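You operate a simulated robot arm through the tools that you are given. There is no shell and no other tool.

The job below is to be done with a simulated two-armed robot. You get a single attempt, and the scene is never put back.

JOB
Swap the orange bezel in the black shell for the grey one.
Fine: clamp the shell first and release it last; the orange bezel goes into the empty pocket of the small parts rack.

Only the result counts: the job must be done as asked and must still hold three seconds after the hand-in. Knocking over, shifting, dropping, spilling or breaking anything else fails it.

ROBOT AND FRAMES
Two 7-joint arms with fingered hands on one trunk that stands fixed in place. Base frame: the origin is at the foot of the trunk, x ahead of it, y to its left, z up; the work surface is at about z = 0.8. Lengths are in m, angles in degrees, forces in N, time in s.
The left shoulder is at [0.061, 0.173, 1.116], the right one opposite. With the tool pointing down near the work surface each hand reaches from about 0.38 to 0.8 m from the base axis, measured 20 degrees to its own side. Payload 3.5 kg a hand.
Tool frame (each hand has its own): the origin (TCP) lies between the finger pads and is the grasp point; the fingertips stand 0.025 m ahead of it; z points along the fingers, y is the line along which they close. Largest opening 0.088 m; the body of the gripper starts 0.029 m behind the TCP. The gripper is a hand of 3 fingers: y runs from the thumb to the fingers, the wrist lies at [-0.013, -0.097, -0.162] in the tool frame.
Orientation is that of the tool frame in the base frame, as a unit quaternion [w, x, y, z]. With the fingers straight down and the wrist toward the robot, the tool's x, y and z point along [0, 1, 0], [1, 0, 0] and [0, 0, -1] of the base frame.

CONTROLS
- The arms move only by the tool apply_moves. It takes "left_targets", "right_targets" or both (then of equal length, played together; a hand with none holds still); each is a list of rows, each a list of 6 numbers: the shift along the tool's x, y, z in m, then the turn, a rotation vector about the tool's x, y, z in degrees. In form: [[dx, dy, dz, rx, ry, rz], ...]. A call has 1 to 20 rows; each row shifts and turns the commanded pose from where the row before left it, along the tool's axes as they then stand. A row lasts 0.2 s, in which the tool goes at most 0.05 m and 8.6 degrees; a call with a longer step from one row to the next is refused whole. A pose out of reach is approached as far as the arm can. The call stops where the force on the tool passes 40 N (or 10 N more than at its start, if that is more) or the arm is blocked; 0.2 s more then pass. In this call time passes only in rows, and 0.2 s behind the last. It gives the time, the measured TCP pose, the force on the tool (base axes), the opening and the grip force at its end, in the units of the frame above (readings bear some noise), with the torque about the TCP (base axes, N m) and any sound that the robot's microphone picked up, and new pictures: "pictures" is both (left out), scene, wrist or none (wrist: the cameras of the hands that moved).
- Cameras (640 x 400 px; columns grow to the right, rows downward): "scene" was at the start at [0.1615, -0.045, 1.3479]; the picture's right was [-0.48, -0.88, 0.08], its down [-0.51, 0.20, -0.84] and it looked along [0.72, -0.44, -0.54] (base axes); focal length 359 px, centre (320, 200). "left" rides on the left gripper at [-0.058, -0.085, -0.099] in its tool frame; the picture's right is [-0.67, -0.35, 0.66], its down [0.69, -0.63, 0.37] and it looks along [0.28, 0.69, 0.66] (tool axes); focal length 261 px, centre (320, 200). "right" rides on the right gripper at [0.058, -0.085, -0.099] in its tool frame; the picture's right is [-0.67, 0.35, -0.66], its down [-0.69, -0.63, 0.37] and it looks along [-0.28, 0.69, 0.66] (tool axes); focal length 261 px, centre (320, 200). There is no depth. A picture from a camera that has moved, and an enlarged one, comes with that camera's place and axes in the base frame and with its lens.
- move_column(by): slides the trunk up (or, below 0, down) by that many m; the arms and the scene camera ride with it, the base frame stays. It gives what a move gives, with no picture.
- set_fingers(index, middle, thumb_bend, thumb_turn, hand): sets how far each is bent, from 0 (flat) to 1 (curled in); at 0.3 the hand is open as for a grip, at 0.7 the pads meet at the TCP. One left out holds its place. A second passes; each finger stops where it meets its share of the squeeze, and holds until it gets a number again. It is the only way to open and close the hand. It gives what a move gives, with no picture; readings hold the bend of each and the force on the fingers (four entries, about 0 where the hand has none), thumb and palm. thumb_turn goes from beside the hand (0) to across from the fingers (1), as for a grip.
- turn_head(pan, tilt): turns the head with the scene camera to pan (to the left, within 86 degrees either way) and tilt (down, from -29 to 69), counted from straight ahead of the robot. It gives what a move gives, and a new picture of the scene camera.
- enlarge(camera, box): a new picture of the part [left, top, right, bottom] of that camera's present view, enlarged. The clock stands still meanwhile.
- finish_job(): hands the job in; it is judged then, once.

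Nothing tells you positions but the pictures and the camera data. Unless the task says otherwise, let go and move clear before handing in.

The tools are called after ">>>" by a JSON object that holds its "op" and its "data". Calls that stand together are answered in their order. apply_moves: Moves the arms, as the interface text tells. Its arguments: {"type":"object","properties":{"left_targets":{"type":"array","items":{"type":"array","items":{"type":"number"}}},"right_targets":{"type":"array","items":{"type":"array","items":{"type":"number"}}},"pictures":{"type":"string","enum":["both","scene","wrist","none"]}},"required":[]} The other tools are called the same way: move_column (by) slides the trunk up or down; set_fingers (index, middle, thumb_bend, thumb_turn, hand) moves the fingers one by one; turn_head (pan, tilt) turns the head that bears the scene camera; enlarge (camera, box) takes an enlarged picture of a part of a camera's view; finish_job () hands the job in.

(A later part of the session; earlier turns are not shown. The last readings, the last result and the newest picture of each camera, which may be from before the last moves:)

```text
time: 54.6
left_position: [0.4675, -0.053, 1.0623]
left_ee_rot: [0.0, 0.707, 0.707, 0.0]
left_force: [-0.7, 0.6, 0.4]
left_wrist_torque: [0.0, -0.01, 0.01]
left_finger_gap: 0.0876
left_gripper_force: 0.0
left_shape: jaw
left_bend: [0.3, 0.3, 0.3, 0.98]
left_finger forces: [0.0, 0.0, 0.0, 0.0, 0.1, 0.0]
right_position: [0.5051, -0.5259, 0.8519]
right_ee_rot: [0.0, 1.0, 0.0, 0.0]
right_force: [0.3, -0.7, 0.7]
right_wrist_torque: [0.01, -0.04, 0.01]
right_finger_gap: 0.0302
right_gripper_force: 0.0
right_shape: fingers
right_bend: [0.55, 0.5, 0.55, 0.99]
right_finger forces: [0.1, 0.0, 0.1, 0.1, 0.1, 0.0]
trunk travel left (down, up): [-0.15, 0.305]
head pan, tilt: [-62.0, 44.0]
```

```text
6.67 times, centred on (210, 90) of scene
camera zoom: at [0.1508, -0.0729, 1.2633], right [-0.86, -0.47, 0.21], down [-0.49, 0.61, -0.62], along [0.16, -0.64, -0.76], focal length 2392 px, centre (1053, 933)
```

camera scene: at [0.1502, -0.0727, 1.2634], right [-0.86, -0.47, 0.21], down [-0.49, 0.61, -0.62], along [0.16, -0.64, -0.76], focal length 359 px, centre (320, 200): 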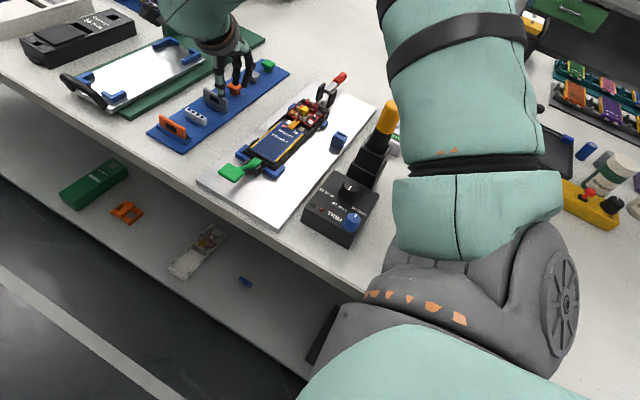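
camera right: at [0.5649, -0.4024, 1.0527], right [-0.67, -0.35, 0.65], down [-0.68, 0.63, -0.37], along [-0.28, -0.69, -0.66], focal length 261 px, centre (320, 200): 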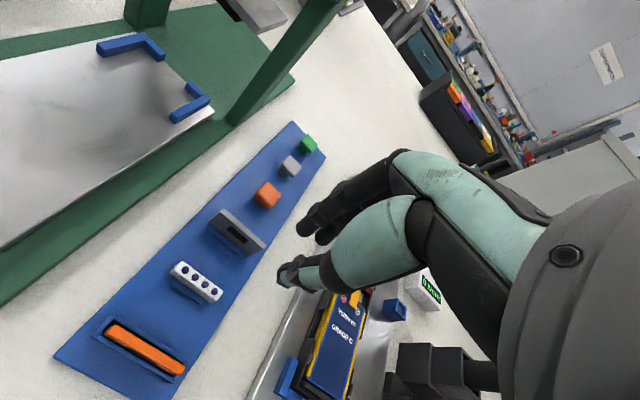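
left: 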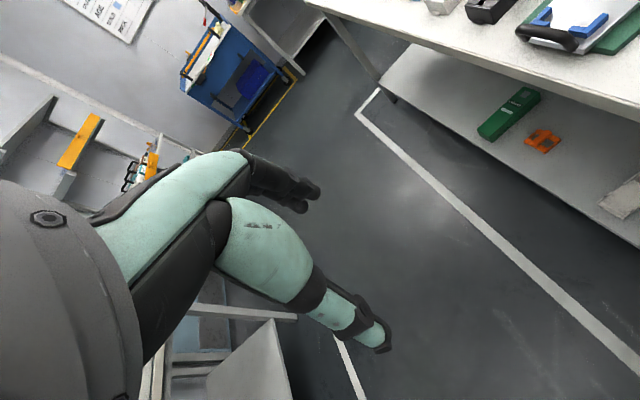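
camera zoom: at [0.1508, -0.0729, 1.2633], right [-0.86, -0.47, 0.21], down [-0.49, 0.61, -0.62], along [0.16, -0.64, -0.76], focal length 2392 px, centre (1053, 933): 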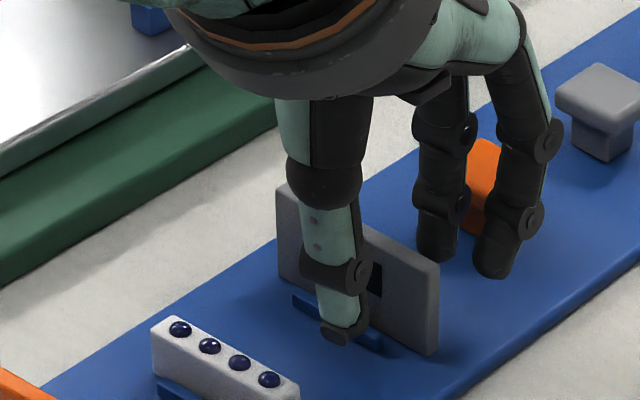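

Everything lines up and nothing is touching. I'll close the thumb and index in steps.

>>> {"op": "set_fingers", "data": {"hand": "right", "index": 0.66, "thumb_bend": 0.65}}

>>> {"op": "enlarge", "data": {"camera": "right", "box": [200, 180, 340, 310]}}

>>> {"op": "set_fingers", "data": {"hand": "right", "index": 0.7, "thumb_bend": 0.69}}

>>> {"op": "enlarge", "data": {"camera": "right", "box": [200, 180, 340, 310]}}

```text
time: 55.6
left_position: [0.4681, -0.0528, 1.063]
left_ee_rot: [0.0, 0.707, 0.707, -0.001]
left_force: [0.5, -0.6, -0.2]
left_wrist_torque: [-0.01, 0.01, -0.01]
left_finger_gap: 0.0873
left_gripper_force: 0.0
left_shape: jaw
left_bend: [0.3, 0.3, 0.3, 0.98]
left_finger forces: [0.0, 0.0, 0.1, 0.0, 0.1, 0.0]
right_position: [0.5058, -0.5257, 0.8513]
right_ee_rot: [0.0, 1.0, -0.001, 0.001]
right_force: [-0.7, 0.1, 1.1]
right_wrist_torque: [0.03, -0.02, -0.01]
right_finger_gap: 0.0083
right_gripper_force: 0.0
right_shape: fingers
right_bend: [0.66, 0.5, 0.65, 1.0]
right_finger forces: [0.0, 0.0, 0.1, 0.1, 0.0, 0.1]
trunk travel left (down, up): [-0.15, 0.305]
head pan, tilt: [-62.0, 44.0]
```

```text
3.08 times, centred on (270, 245) of right
camera zoom: at [0.5623, -0.4408, 0.9498], right [-0.67, -0.35, 0.65], down [-0.68, 0.63, -0.37], along [-0.29, -0.69, -0.66], focal length 802 px, centre (474, 62)
```

zoom: 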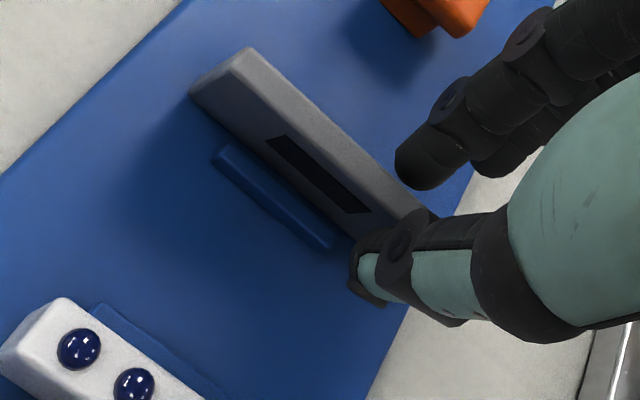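

```text
time: 56.6
left_position: [0.4675, -0.0531, 1.062]
left_ee_rot: [0.001, 0.707, 0.707, -0.001]
left_force: [-1.1, 0.2, 0.0]
left_wrist_torque: [0.01, -0.02, 0.0]
left_finger_gap: 0.0875
left_gripper_force: 0.1
left_shape: jaw
left_bend: [0.3, 0.3, 0.3, 0.98]
left_finger forces: [0.1, 0.0, 0.0, 0.0, 0.1, 0.1]
right_position: [0.5046, -0.525, 0.8519]
right_ee_rot: [0.0, 1.0, -0.001, 0.001]
right_force: [0.0, -0.2, -1.0]
right_wrist_torque: [-0.04, -0.05, -0.02]
right_finger_gap: 0.0022
right_gripper_force: 0.8
right_shape: fingers
right_bend: [0.69, 0.5, 0.68, 1.0]
right_finger forces: [0.7, 0.0, 0.1, 0.0, 0.7, 0.1]
trunk travel left (down, up): [-0.15, 0.305]
head pan, tilt: [-62.0, 44.0]
```

```text
3.08 times, centred on (270, 245) of right
camera zoom: at [0.5623, -0.4408, 0.9498], right [-0.67, -0.35, 0.65], down [-0.68, 0.63, -0.37], along [-0.29, -0.69, -0.66], focal length 802 px, centre (474, 62)
```

zoom: 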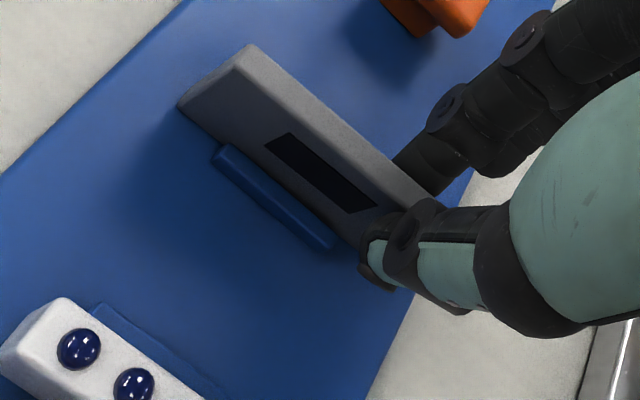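

Both sides touch lightly. The plate leaned a little in its loose holder, which I can correct afterwards. I'll tighten to about 4 N.

>>> {"op": "set_fingers", "data": {"hand": "right", "index": 0.735, "thumb_bend": 0.725}}

>>> {"op": "enlarge", "data": {"camera": "right", "box": [200, 180, 340, 310]}}

>>> {"op": "enlarge", "data": {"camera": "scene", "box": [180, 60, 240, 120]}}

```text
time: 57.6
left_position: [0.468, -0.0525, 1.062]
left_ee_rot: [0.0, 0.707, 0.707, 0.0]
left_force: [0.2, 0.1, -0.1]
left_wrist_torque: [0.0, -0.02, 0.0]
left_finger_gap: 0.0875
left_gripper_force: 0.1
left_shape: jaw
left_bend: [0.3, 0.3, 0.3, 0.98]
left_finger forces: [0.0, 0.0, 0.1, 0.1, 0.0, 0.0]
right_position: [0.5056, -0.5249, 0.8512]
right_ee_rot: [-0.001, 1.0, -0.001, 0.001]
right_force: [0.3, -0.3, 1.4]
right_wrist_torque: [-0.03, 0.03, -0.03]
right_finger_gap: 0.0
right_gripper_force: 4.0
right_shape: fingers
right_bend: [0.72, 0.5, 0.68, 1.0]
right_finger forces: [3.8, 0.1, 0.0, 0.1, 3.8, 0.0]
trunk travel left (down, up): [-0.15, 0.305]
head pan, tilt: [-62.0, 44.0]
```

```text
3.08 times, centred on (270, 245) of right
camera zoom: at [0.5623, -0.4408, 0.9498], right [-0.67, -0.35, 0.65], down [-0.68, 0.63, -0.37], along [-0.29, -0.69, -0.66], focal length 802 px, centre (474, 62)
```

zoom: 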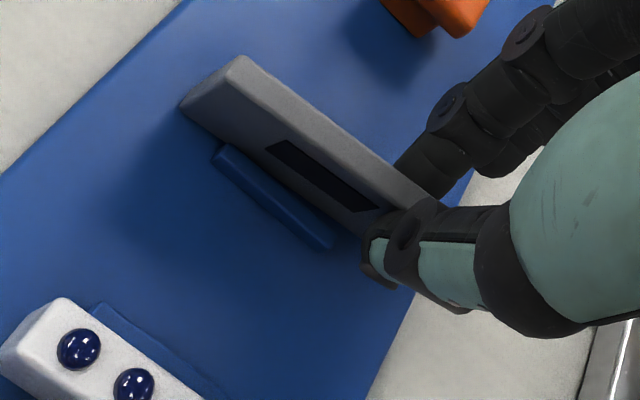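

```text
6.67 times, centred on (210, 90) of scene
camera zoom: at [0.1507, -0.0728, 1.2633], right [-0.86, -0.47, 0.21], down [-0.49, 0.61, -0.62], along [0.16, -0.64, -0.76], focal length 2392 px, centre (1053, 933)
```

zoom: 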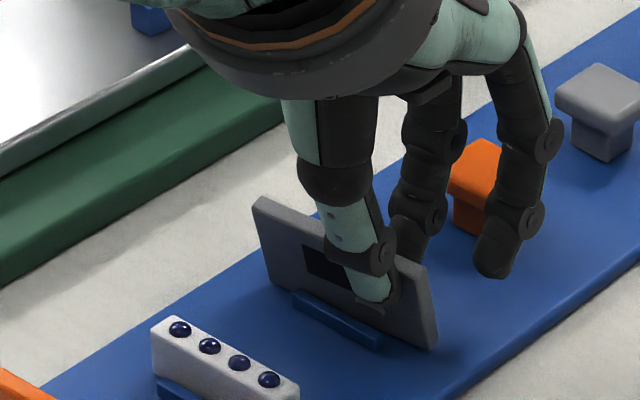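

A balanced grip at 3.8 N. I'll lift slowly and check that it comes along.

>>> {"op": "apply_moves", "data": {"right_targets": [[0, 0, -0.003, 0, 0, 0], [0, 0, -0.005, 0, 0, 0], [0, 0, -0.008, 0, 0, 0], [0, 0, -0.012, 0, 0, 0]], "pictures": "none"}}

>>> {"op": "enlarge", "data": {"camera": "right", "box": [200, 180, 340, 310]}}

>>> {"op": "enlarge", "data": {"camera": "scene", "box": [180, 50, 240, 120]}}

```text
time: 58.6
left_position: [0.467, -0.0524, 1.0619]
left_ee_rot: [0.0, 0.707, 0.707, 0.0]
left_force: [-0.7, 0.2, -0.4]
left_wrist_torque: [0.03, 0.04, 0.0]
left_finger_gap: 0.0877
left_gripper_force: 0.1
left_shape: jaw
left_bend: [0.3, 0.3, 0.3, 0.98]
left_finger forces: [0.1, 0.0, 0.1, 0.0, 0.0, 0.0]
right_position: [0.5051, -0.5255, 0.8799]
right_ee_rot: [-0.001, 1.0, 0.0, 0.001]
right_force: [0.2, 0.0, -0.8]
right_wrist_torque: [-0.02, 0.0, 0.0]
right_finger_gap: 0.0
right_gripper_force: 3.6
right_shape: fingers
right_bend: [0.72, 0.5, 0.68, 1.0]
right_finger forces: [3.6, 0.1, 0.0, 0.0, 3.6, 0.1]
trunk travel left (down, up): [-0.15, 0.305]
head pan, tilt: [-62.0, 44.0]
```

```text
3.08 times, centred on (270, 245) of right
camera zoom: at [0.5623, -0.4403, 0.9781], right [-0.67, -0.35, 0.65], down [-0.68, 0.63, -0.37], along [-0.28, -0.69, -0.66], focal length 802 px, centre (474, 62)
```

zoom: 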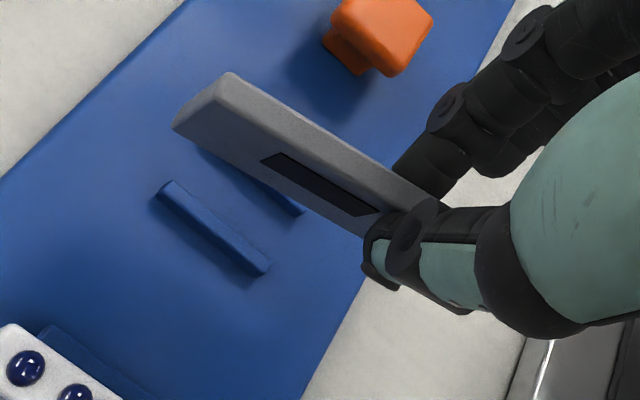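

```text
5.71 times, centred on (210, 85) of scene
camera zoom: at [0.1503, -0.0726, 1.2634], right [-0.86, -0.47, 0.21], down [-0.49, 0.61, -0.62], along [0.16, -0.64, -0.76], focal length 2050 px, centre (949, 857)
```

zoom: 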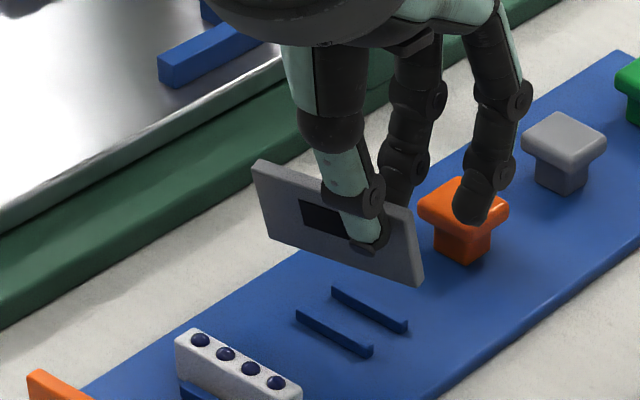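

The grey bezel is out of its holder and held. I'll lift further, restore the trunk height, and correct its yaw with the thumb turn as before.

>>> {"op": "apply_moves", "data": {"right_targets": [[0, 0, -0.02, 0, 0, 0], [0, 0, -0.02, 0, 0, 0], [0, 0, -0.015, 0, 0, 0]], "pictures": "none"}}

>>> {"op": "set_fingers", "data": {"hand": "right", "thumb_turn": 0.97}}

>>> {"op": "enlarge", "data": {"camera": "right", "box": [200, 180, 340, 310]}}

>>> {"op": "enlarge", "data": {"camera": "scene", "box": [170, 20, 240, 100]}}

```text
time: 59.4
left_position: [0.467, -0.0521, 1.0623]
left_ee_rot: [0.001, 0.707, 0.707, -0.001]
left_force: [0.5, -0.5, -0.2]
left_wrist_torque: [0.0, 0.01, 0.03]
left_finger_gap: 0.0875
left_gripper_force: 0.0
left_shape: jaw
left_bend: [0.3, 0.3, 0.3, 0.98]
left_finger forces: [0.0, 0.0, 0.0, 0.0, 0.0, 0.0]
right_position: [0.5065, -0.5255, 0.9335]
right_ee_rot: [0.001, 1.0, -0.001, 0.0]
right_force: [-0.3, -0.1, -0.4]
right_wrist_torque: [-0.02, 0.01, 0.0]
right_finger_gap: 0.0001
right_gripper_force: 3.0
right_shape: fingers
right_bend: [0.72, 0.5, 0.68, 1.0]
right_finger forces: [3.7, 0.0, 0.0, 0.0, 3.6, 0.0]
trunk travel left (down, up): [-0.15, 0.305]
head pan, tilt: [-62.0, 44.0]
```

```text
time: 60.4
left_position: [0.4676, -0.0526, 1.0616]
left_ee_rot: [0.001, 0.707, 0.707, 0.0]
left_force: [0.2, -0.3, 0.0]
left_wrist_torque: [0.04, -0.02, -0.01]
left_finger_gap: 0.0877
left_gripper_force: 0.1
left_shape: jaw
left_bend: [0.3, 0.3, 0.3, 0.98]
left_finger forces: [0.1, 0.0, 0.1, 0.0, 0.0, 0.0]
right_position: [0.5061, -0.5255, 0.9342]
right_ee_rot: [0.0, 1.0, -0.001, 0.001]
right_force: [-0.9, -0.3, -0.5]
right_wrist_torque: [-0.02, -0.01, 0.02]
right_finger_gap: 0.0
right_gripper_force: 3.9
right_shape: fingers
right_bend: [0.72, 0.5, 0.68, 1.0]
right_finger forces: [3.7, 0.0, 0.1, 0.0, 3.7, 0.0]
trunk travel left (down, up): [-0.15, 0.305]
head pan, tilt: [-62.0, 44.0]
```

```text
3.08 times, centred on (270, 245) of right
camera zoom: at [0.5638, -0.4407, 1.0322], right [-0.67, -0.35, 0.65], down [-0.68, 0.63, -0.37], along [-0.29, -0.69, -0.66], focal length 802 px, centre (474, 62)
```

zoom: 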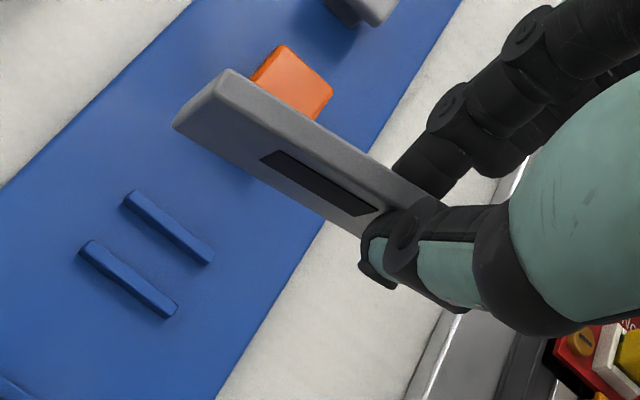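

```text
5.00 times, centred on (205, 60) of scene
camera zoom: at [0.1507, -0.0728, 1.2634], right [-0.86, -0.47, 0.21], down [-0.49, 0.61, -0.62], along [0.16, -0.64, -0.76], focal length 1794 px, centre (895, 900)
```

zoom: 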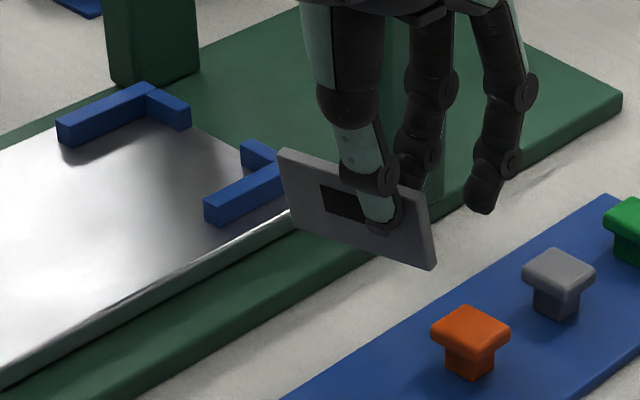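

>>> {"op": "set_fingers", "data": {"hand": "right", "thumb_turn": 0.95}}

>>> {"op": "enlarge", "data": {"camera": "right", "box": [200, 180, 340, 310]}}

>>> {"op": "enlarge", "data": {"camera": "scene", "box": [170, 20, 240, 100]}}

```text
time: 61.4
left_position: [0.4685, -0.0522, 1.0615]
left_ee_rot: [0.0, 0.707, 0.707, 0.0]
left_force: [-0.2, -0.7, 0.2]
left_wrist_torque: [0.0, -0.01, 0.0]
left_finger_gap: 0.0876
left_gripper_force: 0.1
left_shape: jaw
left_bend: [0.3, 0.3, 0.3, 0.98]
left_finger forces: [0.1, 0.0, 0.0, 0.1, 0.1, 0.0]
right_position: [0.5076, -0.525, 0.9331]
right_ee_rot: [0.0, 1.0, -0.001, 0.001]
right_force: [-0.4, -0.3, 0.0]
right_wrist_torque: [-0.01, 0.01, 0.03]
right_finger_gap: 0.0
right_gripper_force: 3.9
right_shape: fingers
right_bend: [0.72, 0.5, 0.68, 0.98]
right_finger forces: [3.7, 0.0, 0.0, 0.0, 3.7, 0.1]
trunk travel left (down, up): [-0.15, 0.305]
head pan, tilt: [-62.0, 44.0]
```

```text
3.08 times, centred on (270, 245) of right
camera zoom: at [0.5638, -0.4407, 1.0322], right [-0.67, -0.35, 0.65], down [-0.68, 0.63, -0.37], along [-0.29, -0.69, -0.66], focal length 802 px, centre (474, 62)
```

zoom: 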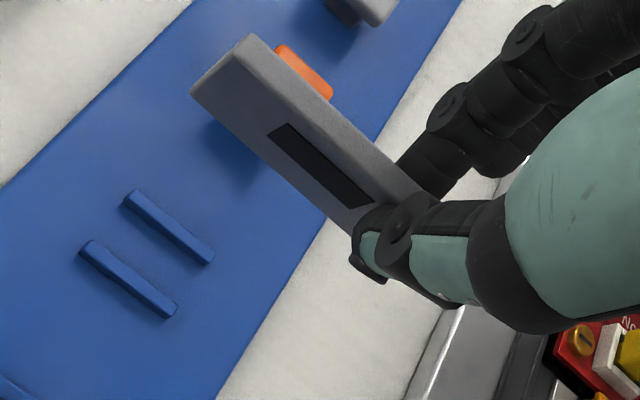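

```text
5.00 times, centred on (205, 60) of scene
camera zoom: at [0.1507, -0.0728, 1.2634], right [-0.86, -0.47, 0.21], down [-0.49, 0.61, -0.62], along [0.16, -0.64, -0.76], focal length 1794 px, centre (895, 900)
```

zoom: 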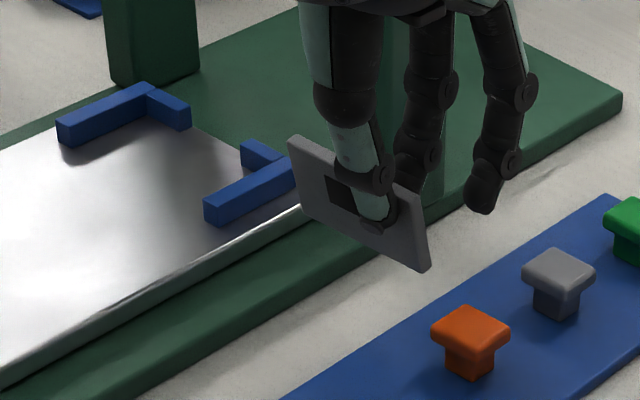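

The grey bezel is now nearly parallel to x. I'll restore the trunk height and carry it toward the shell, staying high.

>>> {"op": "move_column", "data": {"by": 0.05}}

>>> {"op": "turn_head", "data": {"pan": -62, "tilt": 46}}

>>> {"op": "apply_moves", "data": {"right_targets": [[-0.039, 0.029, 0.005, 0, 0, 0], [-0.039, 0.03, 0.005, 0, 0, 0], [-0.039, 0.03, 0.005, 0, 0, 0], [-0.038, 0.03, 0.005, 0, 0, 0]], "pictures": "both"}}

>>> {"op": "enlarge", "data": {"camera": "right", "box": [200, 170, 340, 310]}}

>>> {"op": "enlarge", "data": {"camera": "scene", "box": [280, 50, 350, 140]}}

```text
time: 62.3
left_position: [0.4684, -0.0524, 1.1125]
left_ee_rot: [-0.001, 0.707, 0.707, -0.001]
left_force: [-0.2, 0.2, 0.4]
left_wrist_torque: [-0.01, 0.0, -0.01]
left_finger_gap: 0.0876
left_gripper_force: 0.1
left_shape: jaw
left_bend: [0.3, 0.3, 0.3, 0.98]
left_finger forces: [0.0, 0.0, 0.1, 0.0, 0.0, 0.0]
right_position: [0.5054, -0.5262, 0.9834]
right_ee_rot: [-0.001, 1.0, -0.001, 0.0]
right_force: [0.0, 0.2, -0.6]
right_wrist_torque: [0.0, 0.02, -0.02]
right_finger_gap: 0.0
right_gripper_force: 3.6
right_shape: fingers
right_bend: [0.72, 0.5, 0.68, 0.98]
right_finger forces: [3.6, 0.1, 0.0, 0.0, 3.6, 0.0]
trunk travel left (down, up): [-0.2, 0.255]
head pan, tilt: [-62.0, 44.0]
```

```text
time: 63.0
left_position: [0.4689, -0.0524, 1.1134]
left_ee_rot: [0.0, 0.707, 0.707, 0.0]
left_force: [-0.3, -0.3, 0.4]
left_wrist_torque: [0.02, 0.0, -0.02]
left_finger_gap: 0.0877
left_gripper_force: 0.1
left_shape: jaw
left_bend: [0.3, 0.3, 0.3, 0.98]
left_finger forces: [0.0, 0.1, 0.1, 0.0, 0.1, 0.0]
right_position: [0.5056, -0.5237, 0.9848]
right_ee_rot: [0.0, 1.0, 0.0, 0.001]
right_force: [0.2, -0.5, -0.2]
right_wrist_torque: [0.02, -0.02, -0.01]
right_finger_gap: 0.0002
right_gripper_force: 3.1
right_shape: fingers
right_bend: [0.72, 0.5, 0.68, 0.98]
right_finger forces: [3.6, 0.0, 0.1, 0.0, 3.8, 0.1]
trunk travel left (down, up): [-0.2, 0.255]
head pan, tilt: [-62.0, 46.0]
camera scene: at [0.114, -0.0714, 1.3226], right [-0.87, -0.47, 0.15], down [-0.45, 0.64, -0.63], along [0.2, -0.61, -0.76], focal length 359 px, centre (320, 200)
```

scene: 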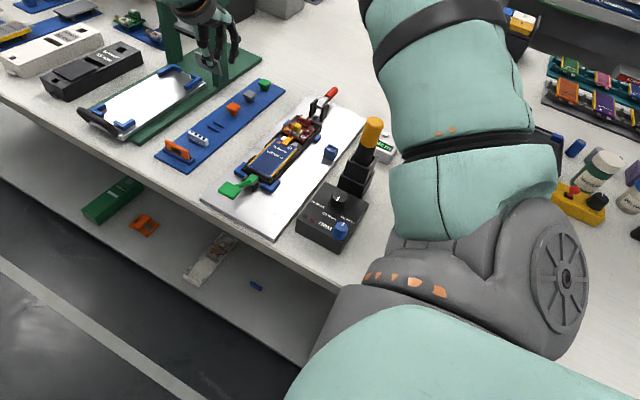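

```text
time: 64.0
left_position: [0.4675, -0.0529, 1.1109]
left_ee_rot: [0.0, 0.707, 0.708, 0.001]
left_force: [0.8, -0.1, 0.2]
left_wrist_torque: [0.0, 0.01, 0.01]
left_finger_gap: 0.0875
left_gripper_force: 0.0
left_shape: jaw
left_bend: [0.3, 0.3, 0.3, 0.98]
left_finger forces: [0.1, 0.1, 0.0, 0.1, 0.1, 0.1]
right_position: [0.3471, -0.6401, 0.9665]
right_ee_rot: [-0.001, 1.0, 0.0, 0.002]
right_force: [-0.1, 0.1, -0.8]
right_wrist_torque: [-0.01, 0.04, 0.04]
right_finger_gap: 0.0
right_gripper_force: 3.4
right_shape: fingers
right_bend: [0.72, 0.5, 0.68, 0.98]
right_finger forces: [3.2, 0.1, 0.0, 0.1, 3.3, 0.1]
trunk travel left (down, up): [-0.2, 0.255]
head pan, tilt: [-62.0, 46.0]
camera scene: at [0.1125, -0.0715, 1.3228], right [-0.87, -0.47, 0.15], down [-0.45, 0.64, -0.63], along [0.2, -0.61, -0.76], focal length 359 px, centre (320, 200)
camera right: at [0.4047, -0.5556, 1.0645], right [-0.67, -0.35, 0.65], down [-0.68, 0.63, -0.37], along [-0.28, -0.69, -0.66], focal length 261 px, centre (320, 200)
```

scene: 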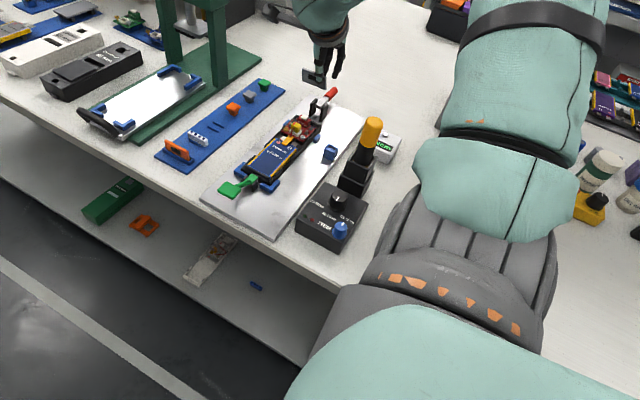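
right: 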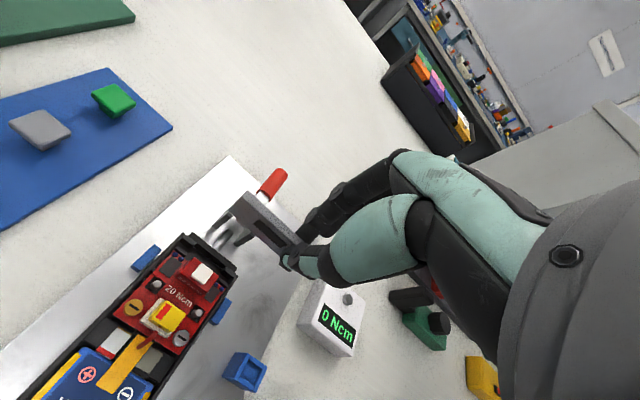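

```text
2.86 times, centred on (270, 240) of right
camera zoom: at [0.4047, -0.5556, 1.0645], right [-0.67, -0.35, 0.65], down [-0.68, 0.63, -0.37], along [-0.28, -0.69, -0.66], focal length 745 px, centre (463, 86)
```

zoom: 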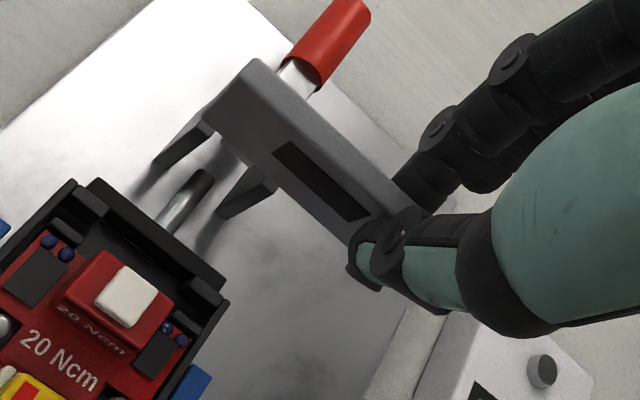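

```text
4.44 times, centred on (315, 95) of scene
camera zoom: at [0.1125, -0.0715, 1.3228], right [-0.87, -0.47, 0.15], down [-0.45, 0.64, -0.63], along [0.2, -0.61, -0.76], focal length 1595 px, centre (342, 667)
```

zoom: 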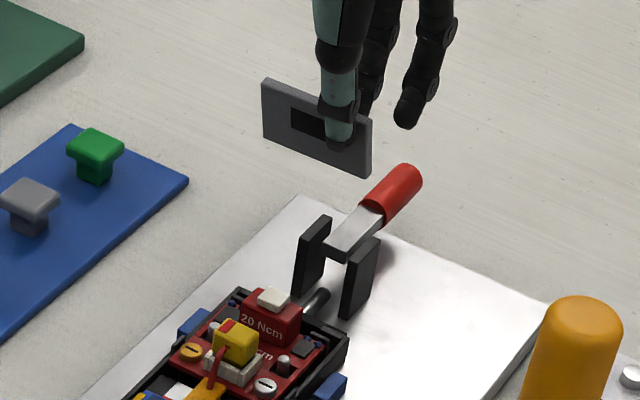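

The slot and the grey bezel are both in view now. I'll take detailed zooms of the empty slot and the held bezel to work out the remaining offset and tilt.

>>> {"op": "apply_moves", "data": {"right_targets": [[0, 0, 0, 0, 0, 0]], "pictures": "none"}}

>>> {"op": "enlarge", "data": {"camera": "right", "box": [190, 220, 260, 290]}}

>>> {"op": "enlarge", "data": {"camera": "right", "box": [240, 180, 310, 260]}}

>>> {"op": "enlarge", "data": {"camera": "scene", "box": [290, 60, 330, 95]}}

>>> {"op": "enlarge", "data": {"camera": "scene", "box": [290, 105, 330, 140]}}

```text
time: 64.3
left_position: [0.4678, -0.0518, 1.1112]
left_ee_rot: [0.0, 0.707, 0.707, 0.0]
left_force: [0.1, 0.9, -0.1]
left_wrist_torque: [-0.02, 0.01, -0.01]
left_finger_gap: 0.0874
left_gripper_force: 0.0
left_shape: jaw
left_bend: [0.3, 0.3, 0.3, 0.98]
left_finger forces: [0.0, 0.0, 0.0, 0.0, 0.0, 0.0]
right_position: [0.3489, -0.6409, 0.965]
right_ee_rot: [0.0, 1.0, -0.002, 0.0]
right_force: [0.7, 0.1, -0.4]
right_wrist_torque: [0.02, -0.02, -0.02]
right_finger_gap: 0.0004
right_gripper_force: 3.4
right_shape: fingers
right_bend: [0.72, 0.5, 0.68, 0.98]
right_finger forces: [3.4, 0.0, 0.0, 0.0, 3.4, 0.0]
trunk travel left (down, up): [-0.2, 0.255]
head pan, tilt: [-62.0, 46.0]
```

```text
5.71 times, centred on (225, 255) of right
camera zoom: at [0.4053, -0.556, 1.0642], right [-0.67, -0.35, 0.65], down [-0.68, 0.63, -0.37], along [-0.28, -0.69, -0.66], focal length 1489 px, centre (863, -114)
```

zoom: 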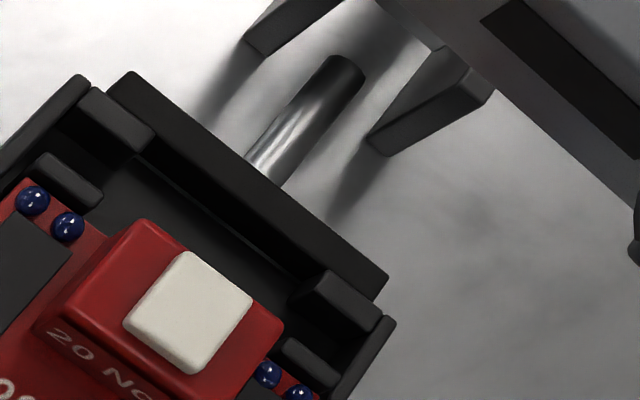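

```text
5.00 times, centred on (275, 220) of right
camera zoom: at [0.4053, -0.556, 1.0642], right [-0.67, -0.35, 0.65], down [-0.68, 0.63, -0.37], along [-0.28, -0.69, -0.66], focal length 1303 px, centre (545, 100)
```

zoom: 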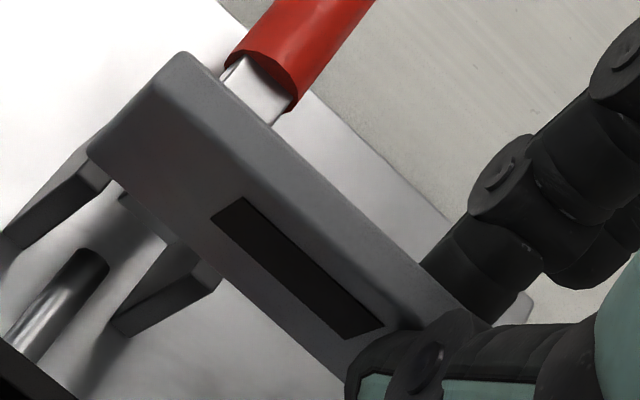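

```text
11.43 times, centred on (310, 78) of scene
camera zoom: at [0.1134, -0.0716, 1.3227], right [-0.87, -0.47, 0.15], down [-0.45, 0.64, -0.63], along [0.2, -0.61, -0.76], focal length 4101 px, centre (434, 1600)
```

zoom: 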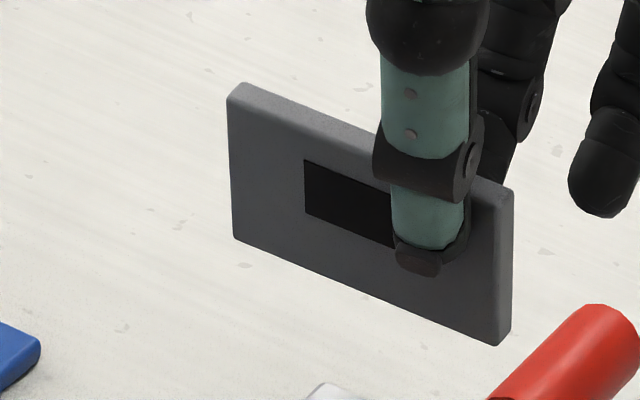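

```text
11.43 times, centred on (310, 122) of scene
camera zoom: at [0.1134, -0.0716, 1.3227], right [-0.87, -0.47, 0.15], down [-0.45, 0.64, -0.63], along [0.2, -0.61, -0.76], focal length 4101 px, centre (434, 1086)
```

zoom: 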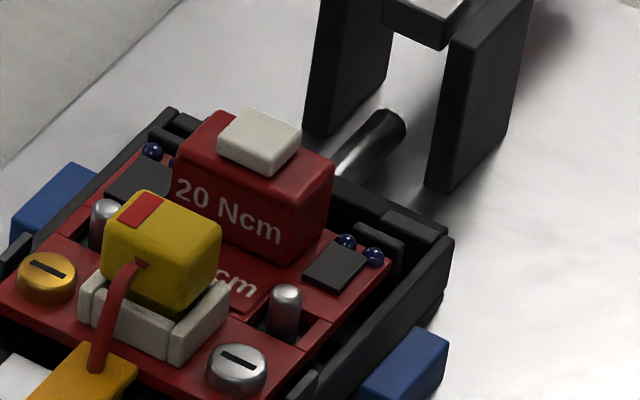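

>>> {"op": "enlarge", "data": {"camera": "right", "box": [245, 185, 285, 225]}}

>>> {"op": "enlarge", "data": {"camera": "right", "box": [275, 210, 325, 260]}}

```text
10.00 times, centred on (265, 205) of right
camera zoom: at [0.4053, -0.556, 1.0642], right [-0.67, -0.35, 0.65], down [-0.68, 0.63, -0.37], along [-0.28, -0.69, -0.66], focal length 2606 px, centre (870, 150)
```

zoom: 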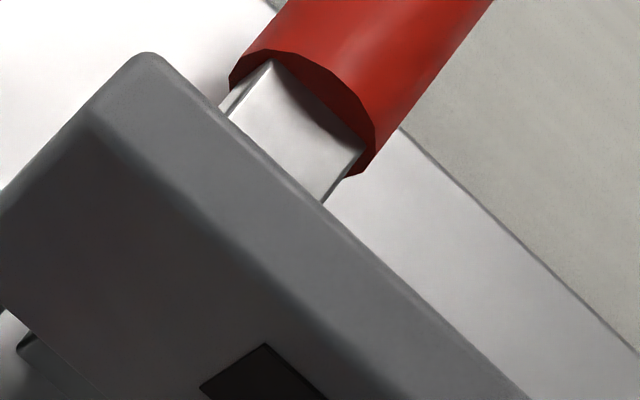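

```text
8.00 times, centred on (300, 235) of right
camera zoom: at [0.4053, -0.556, 1.0642], right [-0.67, -0.35, 0.65], down [-0.68, 0.63, -0.37], along [-0.28, -0.69, -0.66], focal length 2085 px, centre (480, -80)
```

zoom: 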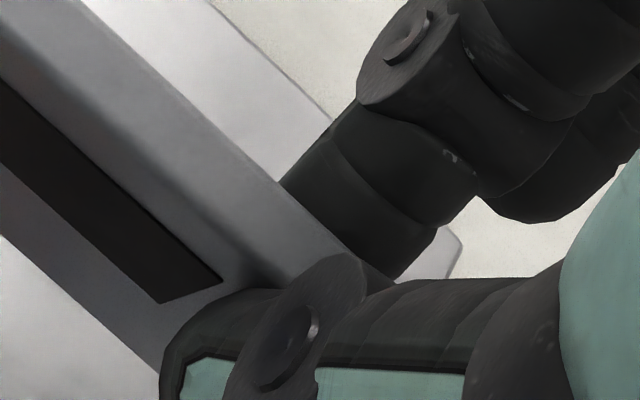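

Measurements in the hand camera frame: slot centre at x ≈ 0.370, between the front clips (y ≈ −0.638) and the back (y ≈ −0.648). The grey bezel is square in yaw but leans about 12° and rolls about 1°. I'll tilt the hand to make it upright and bring it to a low hover above the slot.

>>> {"op": "apply_moves", "data": {"right_targets": [[0, 0, 0, 6, 0.6, 0], [0, 0, 0, 6, 0.6, 0], [0, 0.0077, 0.0239, 0, 0, 0], [0, 0.0077, 0.0239, 0, 0, 0], [0, 0.0078, 0.0239, 0, 0, 0]], "pictures": "none"}}

>>> {"op": "enlarge", "data": {"camera": "right", "box": [215, 190, 315, 290]}}

>>> {"op": "enlarge", "data": {"camera": "scene", "box": [285, 80, 340, 135]}}

```text
time: 65.5
left_position: [0.4675, -0.0537, 1.1117]
left_ee_rot: [0.0, 0.707, 0.708, 0.0]
left_force: [-0.1, 0.3, 0.0]
left_wrist_torque: [0.01, -0.01, 0.01]
left_finger_gap: 0.0874
left_gripper_force: 0.1
left_shape: jaw
left_bend: [0.3, 0.3, 0.3, 0.98]
left_finger forces: [0.0, 0.0, 0.0, 0.1, 0.1, 0.0]
right_position: [0.35, -0.6506, 0.8887]
right_ee_rot: [-0.105, 0.994, 0.0, 0.012]
right_force: [0.5, 0.4, 0.3]
right_wrist_torque: [-0.02, -0.01, 0.0]
right_finger_gap: 0.0
right_gripper_force: 3.4
right_shape: fingers
right_bend: [0.72, 0.5, 0.68, 0.97]
right_finger forces: [3.3, 0.0, 0.0, 0.1, 3.3, 0.1]
trunk travel left (down, up): [-0.2, 0.255]
head pan, tilt: [-62.0, 46.0]
```

```text
4.00 times, centred on (265, 240) of right
camera zoom: at [0.4059, -0.5886, 1.0034], right [-0.68, -0.48, 0.55], down [-0.68, 0.69, -0.24], along [-0.27, -0.54, -0.8], focal length 1043 px, centre (540, 40)
```

zoom: 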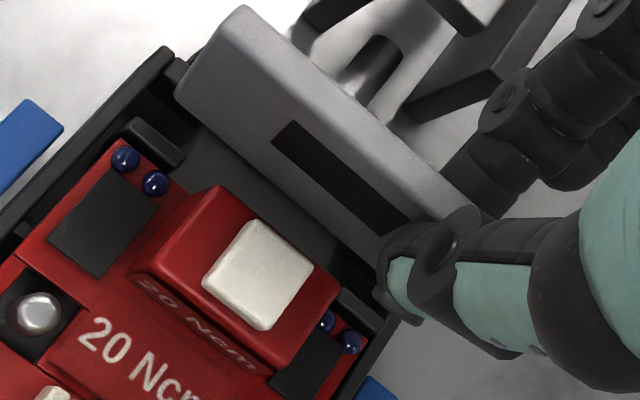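

```text
7.27 times, centred on (312, 108) of scene
camera zoom: at [0.1135, -0.0722, 1.3226], right [-0.87, -0.47, 0.15], down [-0.45, 0.64, -0.63], along [0.2, -0.61, -0.77], focal length 2610 px, centre (374, 873)
```

zoom: 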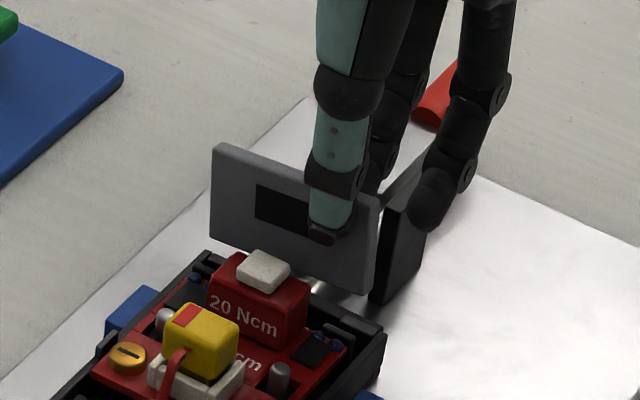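

>>> {"op": "enlarge", "data": {"camera": "scene", "box": [300, 95, 340, 135]}}

>>> {"op": "enlarge", "data": {"camera": "right", "box": [235, 190, 295, 250]}}

```text
10.00 times, centred on (320, 115) of scene
camera zoom: at [0.1135, -0.0722, 1.3226], right [-0.87, -0.47, 0.15], down [-0.45, 0.64, -0.63], along [0.2, -0.61, -0.77], focal length 3588 px, centre (320, 1050)
```

zoom: 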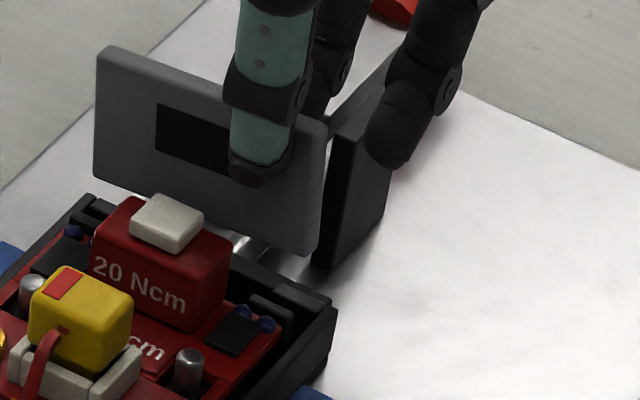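

```text
6.67 times, centred on (265, 220) of right
camera zoom: at [0.4059, -0.5886, 1.0034], right [-0.68, -0.48, 0.55], down [-0.68, 0.69, -0.24], along [-0.27, -0.54, -0.8], focal length 1738 px, centre (687, 67)
```

zoom: 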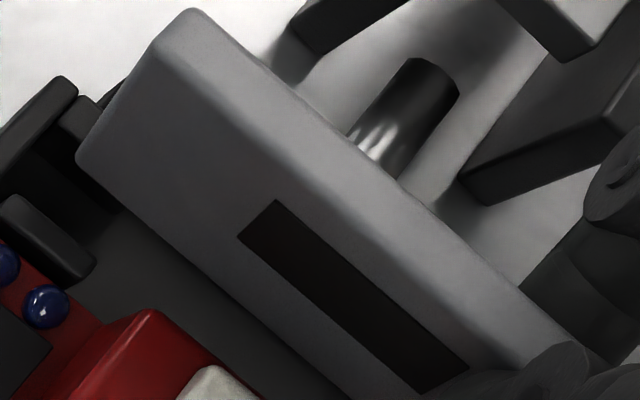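

Refined: the lean is now fine (about 2.5° over), but there is about 6° of roll and 1.3° of yaw left, plus a small x offset. I'll correct those at this height and re-check.

>>> {"op": "apply_moves", "data": {"right_targets": [[0, 0, 0, -2.45, 5.58, -2.58], [-0.0046, -0.0026, -0.0002, 0, 0, 0], [0, 0, 0, 0, 0, 0]], "pictures": "none"}}

>>> {"op": "enlarge", "data": {"camera": "scene", "box": [300, 95, 340, 135]}}

>>> {"op": "enlarge", "data": {"camera": "right", "box": [230, 190, 300, 260]}}

```text
time: 66.3
left_position: [0.4675, -0.0524, 1.1114]
left_ee_rot: [0.0, 0.708, 0.707, 0.0]
left_force: [-0.2, -0.2, 0.4]
left_wrist_torque: [0.01, -0.03, -0.01]
left_finger_gap: 0.0878
left_gripper_force: 0.0
left_shape: jaw
left_bend: [0.3, 0.3, 0.3, 0.98]
left_finger forces: [0.0, 0.1, 0.0, 0.0, 0.0, 0.0]
right_position: [0.3466, -0.6486, 0.888]
right_ee_rot: [-0.084, 0.994, 0.017, 0.062]
right_force: [-0.8, 1.3, -0.5]
right_wrist_torque: [-0.03, 0.02, -0.01]
right_finger_gap: 0.0002
right_gripper_force: 3.0
right_shape: fingers
right_bend: [0.72, 0.5, 0.68, 0.97]
right_finger forces: [3.2, 0.1, 0.0, 0.1, 3.2, 0.0]
trunk travel left (down, up): [-0.2, 0.255]
head pan, tilt: [-62.0, 46.0]
```

```text
10.00 times, centred on (320, 115) of scene
camera zoom: at [0.1136, -0.0714, 1.3227], right [-0.87, -0.47, 0.15], down [-0.45, 0.64, -0.63], along [0.2, -0.61, -0.76], focal length 3588 px, centre (320, 1050)
```

zoom: 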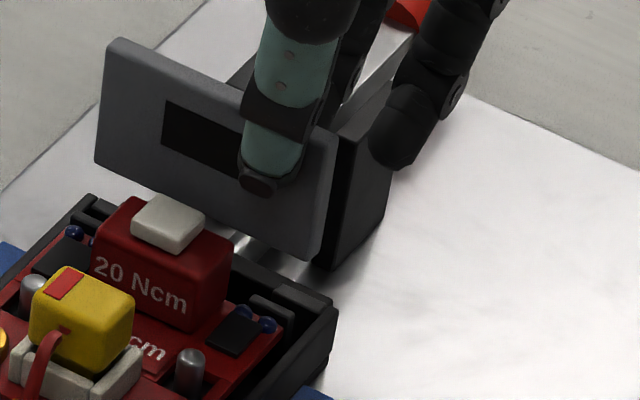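

```text
5.71 times, centred on (265, 225) of right
camera zoom: at [0.3874, -0.5797, 1.006], right [-0.73, -0.47, 0.5], down [-0.66, 0.67, -0.34], along [-0.17, -0.58, -0.8], focal length 1489 px, centre (634, 57)
```

zoom: 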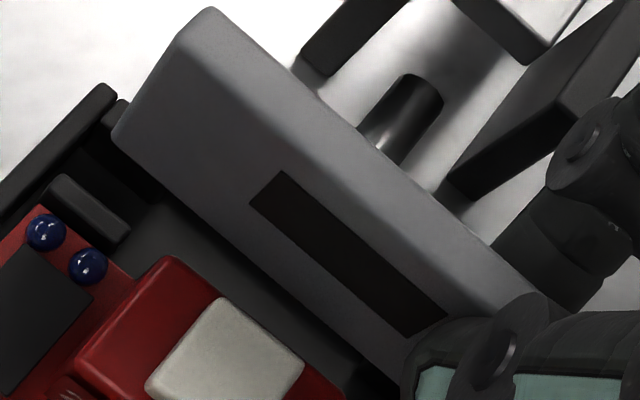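

Both views now show the bezel upright, level and centred over the slot to within about a millimetre. One last small yaw trim, then I'll lower until the bottom edge is just above the clips.

>>> {"op": "apply_moves", "data": {"right_targets": [[0, 0, 0, 0.17, 0.74, -1.63], [-0.0005, 0.0006, 0.0039, 0, 0, 0], [-0.0005, 0.0006, 0.0039, 0, 0, 0]], "pictures": "none"}}

>>> {"op": "enlarge", "data": {"camera": "scene", "box": [295, 100, 335, 140]}}

>>> {"op": "enlarge", "data": {"camera": "right", "box": [230, 190, 310, 270]}}

```text
time: 67.2
left_position: [0.4679, -0.0511, 1.1118]
left_ee_rot: [0.0, 0.707, 0.707, 0.001]
left_force: [-0.1, 0.7, 0.2]
left_wrist_torque: [0.0, -0.04, 0.02]
left_finger_gap: 0.0876
left_gripper_force: 0.0
left_shape: jaw
left_bend: [0.3, 0.3, 0.3, 0.98]
left_finger forces: [0.0, 0.0, 0.0, 0.0, 0.0, 0.1]
right_position: [0.3472, -0.6488, 0.8822]
right_ee_rot: [-0.084, 0.994, 0.031, 0.07]
right_force: [-0.5, 0.4, 0.1]
right_wrist_torque: [0.01, 0.02, 0.02]
right_finger_gap: 0.0
right_gripper_force: 3.4
right_shape: fingers
right_bend: [0.72, 0.5, 0.68, 0.97]
right_finger forces: [3.1, 0.0, 0.0, 0.1, 3.2, 0.1]
trunk travel left (down, up): [-0.2, 0.255]
head pan, tilt: [-62.0, 46.0]
```

```text
10.00 times, centred on (315, 120) of scene
camera zoom: at [0.1135, -0.0715, 1.3227], right [-0.87, -0.47, 0.15], down [-0.45, 0.64, -0.63], along [0.2, -0.61, -0.76], focal length 3588 px, centre (370, 1000)
```

zoom: 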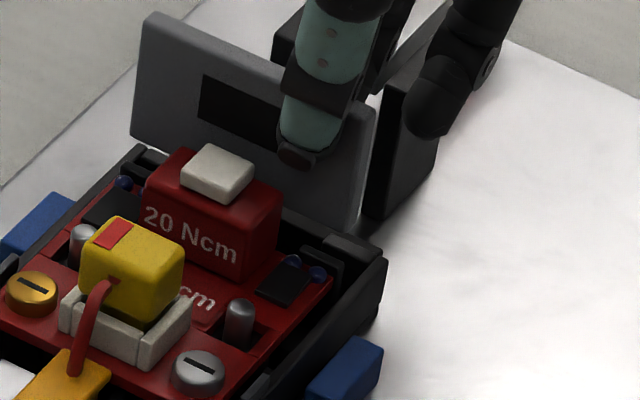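

```text
5.00 times, centred on (270, 230) of right
camera zoom: at [0.3851, -0.5787, 0.9999], right [-0.72, -0.49, 0.49], down [-0.67, 0.65, -0.35], along [-0.14, -0.58, -0.8], focal length 1303 px, centre (570, 50)
```

zoom: 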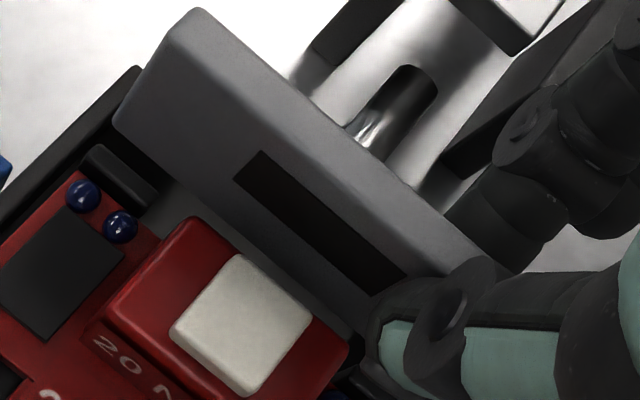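

>>> {"op": "enlarge", "data": {"camera": "right", "box": [235, 195, 275, 235]}}

>>> {"op": "enlarge", "data": {"camera": "scene", "box": [315, 110, 335, 130]}}

>>> {"op": "enlarge", "data": {"camera": "scene", "box": [298, 103, 318, 123]}}

```text
10.00 times, centred on (255, 215) of right
camera zoom: at [0.3851, -0.5787, 0.9999], right [-0.72, -0.49, 0.49], down [-0.67, 0.65, -0.35], along [-0.14, -0.58, -0.8], focal length 2606 px, centre (970, 50)
```

zoom: 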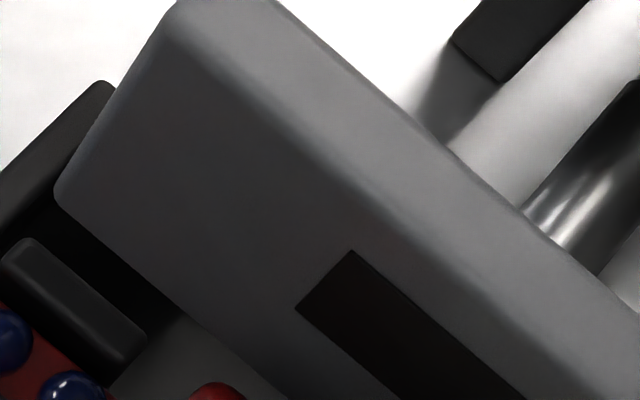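

```text
16.00 times, centred on (325, 120) of scene
camera zoom: at [0.1135, -0.0715, 1.3227], right [-0.87, -0.47, 0.15], down [-0.45, 0.64, -0.63], along [0.2, -0.61, -0.76], focal length 5741 px, centre (240, 1480)
```

zoom: 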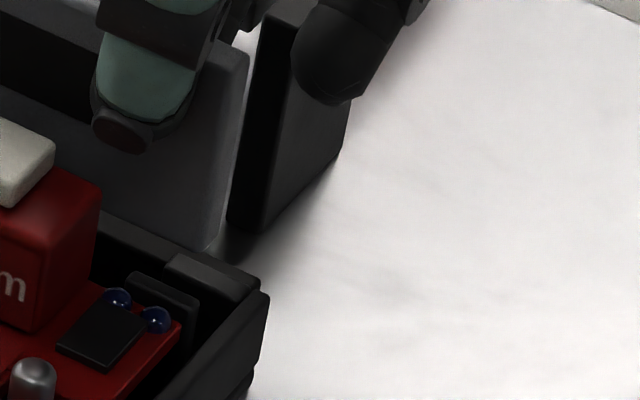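

```text
16.00 times, centred on (308, 113) of scene
camera zoom: at [0.1135, -0.0715, 1.3227], right [-0.87, -0.47, 0.15], down [-0.45, 0.64, -0.63], along [0.2, -0.61, -0.76], focal length 5741 px, centre (512, 1592)
```

zoom: 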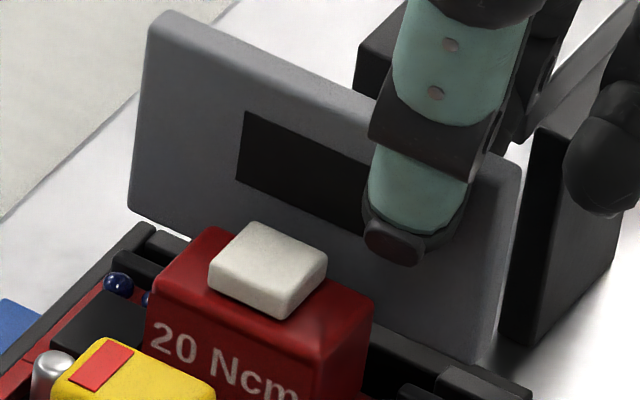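

Compared with where the orange bezel sat relative to the clips, the grey one needs 1.2 mm toward −x and 2.2 mm toward −y. I'll apply that while lowering 6 mm to the level of the clip tops.

>>> {"op": "apply_moves", "data": {"right_targets": [[-0.0013, 0.0021, 0.0004, 0, 0, 0], [-0.0009, 0.001, 0.0049, 0, 0, 0], [0, 0, 0, 0, 0, 0]], "pictures": "none"}}

>>> {"op": "enlarge", "data": {"camera": "right", "box": [230, 190, 310, 270]}}

>>> {"op": "enlarge", "data": {"camera": "scene", "box": [300, 105, 335, 140]}}

```text
time: 68.0
left_position: [0.4673, -0.0523, 1.112]
left_ee_rot: [0.001, 0.707, 0.707, 0.0]
left_force: [0.7, -0.2, 0.1]
left_wrist_torque: [0.0, 0.01, -0.01]
left_finger_gap: 0.0876
left_gripper_force: 0.1
left_shape: jaw
left_bend: [0.3, 0.3, 0.3, 0.98]
left_finger forces: [0.1, 0.0, 0.0, 0.0, 0.1, 0.0]
right_position: [0.3454, -0.6514, 0.8763]
right_ee_rot: [-0.084, 0.994, 0.03, 0.07]
right_force: [0.9, 0.5, 0.3]
right_wrist_torque: [0.0, -0.02, -0.01]
right_finger_gap: 0.0
right_gripper_force: 3.6
right_shape: fingers
right_bend: [0.72, 0.5, 0.68, 0.97]
right_finger forces: [3.2, 0.0, 0.0, 0.0, 3.3, 0.1]
trunk travel left (down, up): [-0.2, 0.255]
head pan, tilt: [-62.0, 46.0]
```

```text
5.00 times, centred on (270, 230) of right
camera zoom: at [0.383, -0.5813, 0.9943], right [-0.72, -0.49, 0.49], down [-0.67, 0.65, -0.35], along [-0.14, -0.58, -0.8], focal length 1303 px, centre (570, 50)
```

zoom: 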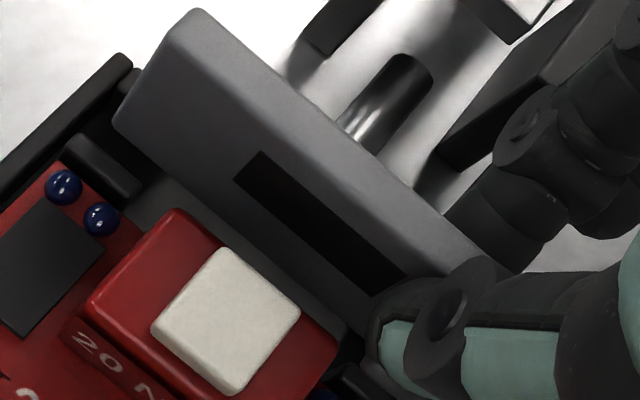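

```text
11.43 times, centred on (318, 122) of scene
camera zoom: at [0.1135, -0.0713, 1.3227], right [-0.87, -0.47, 0.15], down [-0.45, 0.64, -0.63], along [0.2, -0.61, -0.76], focal length 4101 px, centre (349, 1086)
```

zoom: 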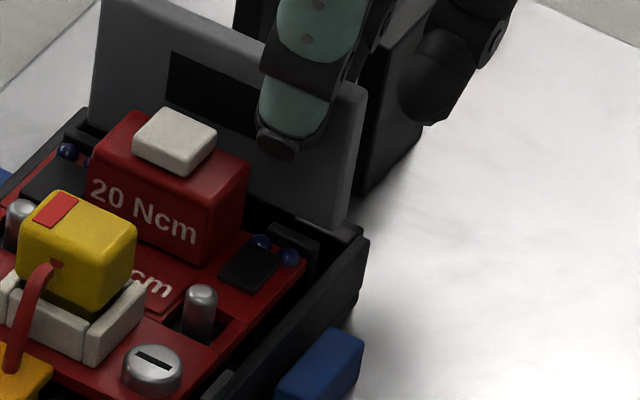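

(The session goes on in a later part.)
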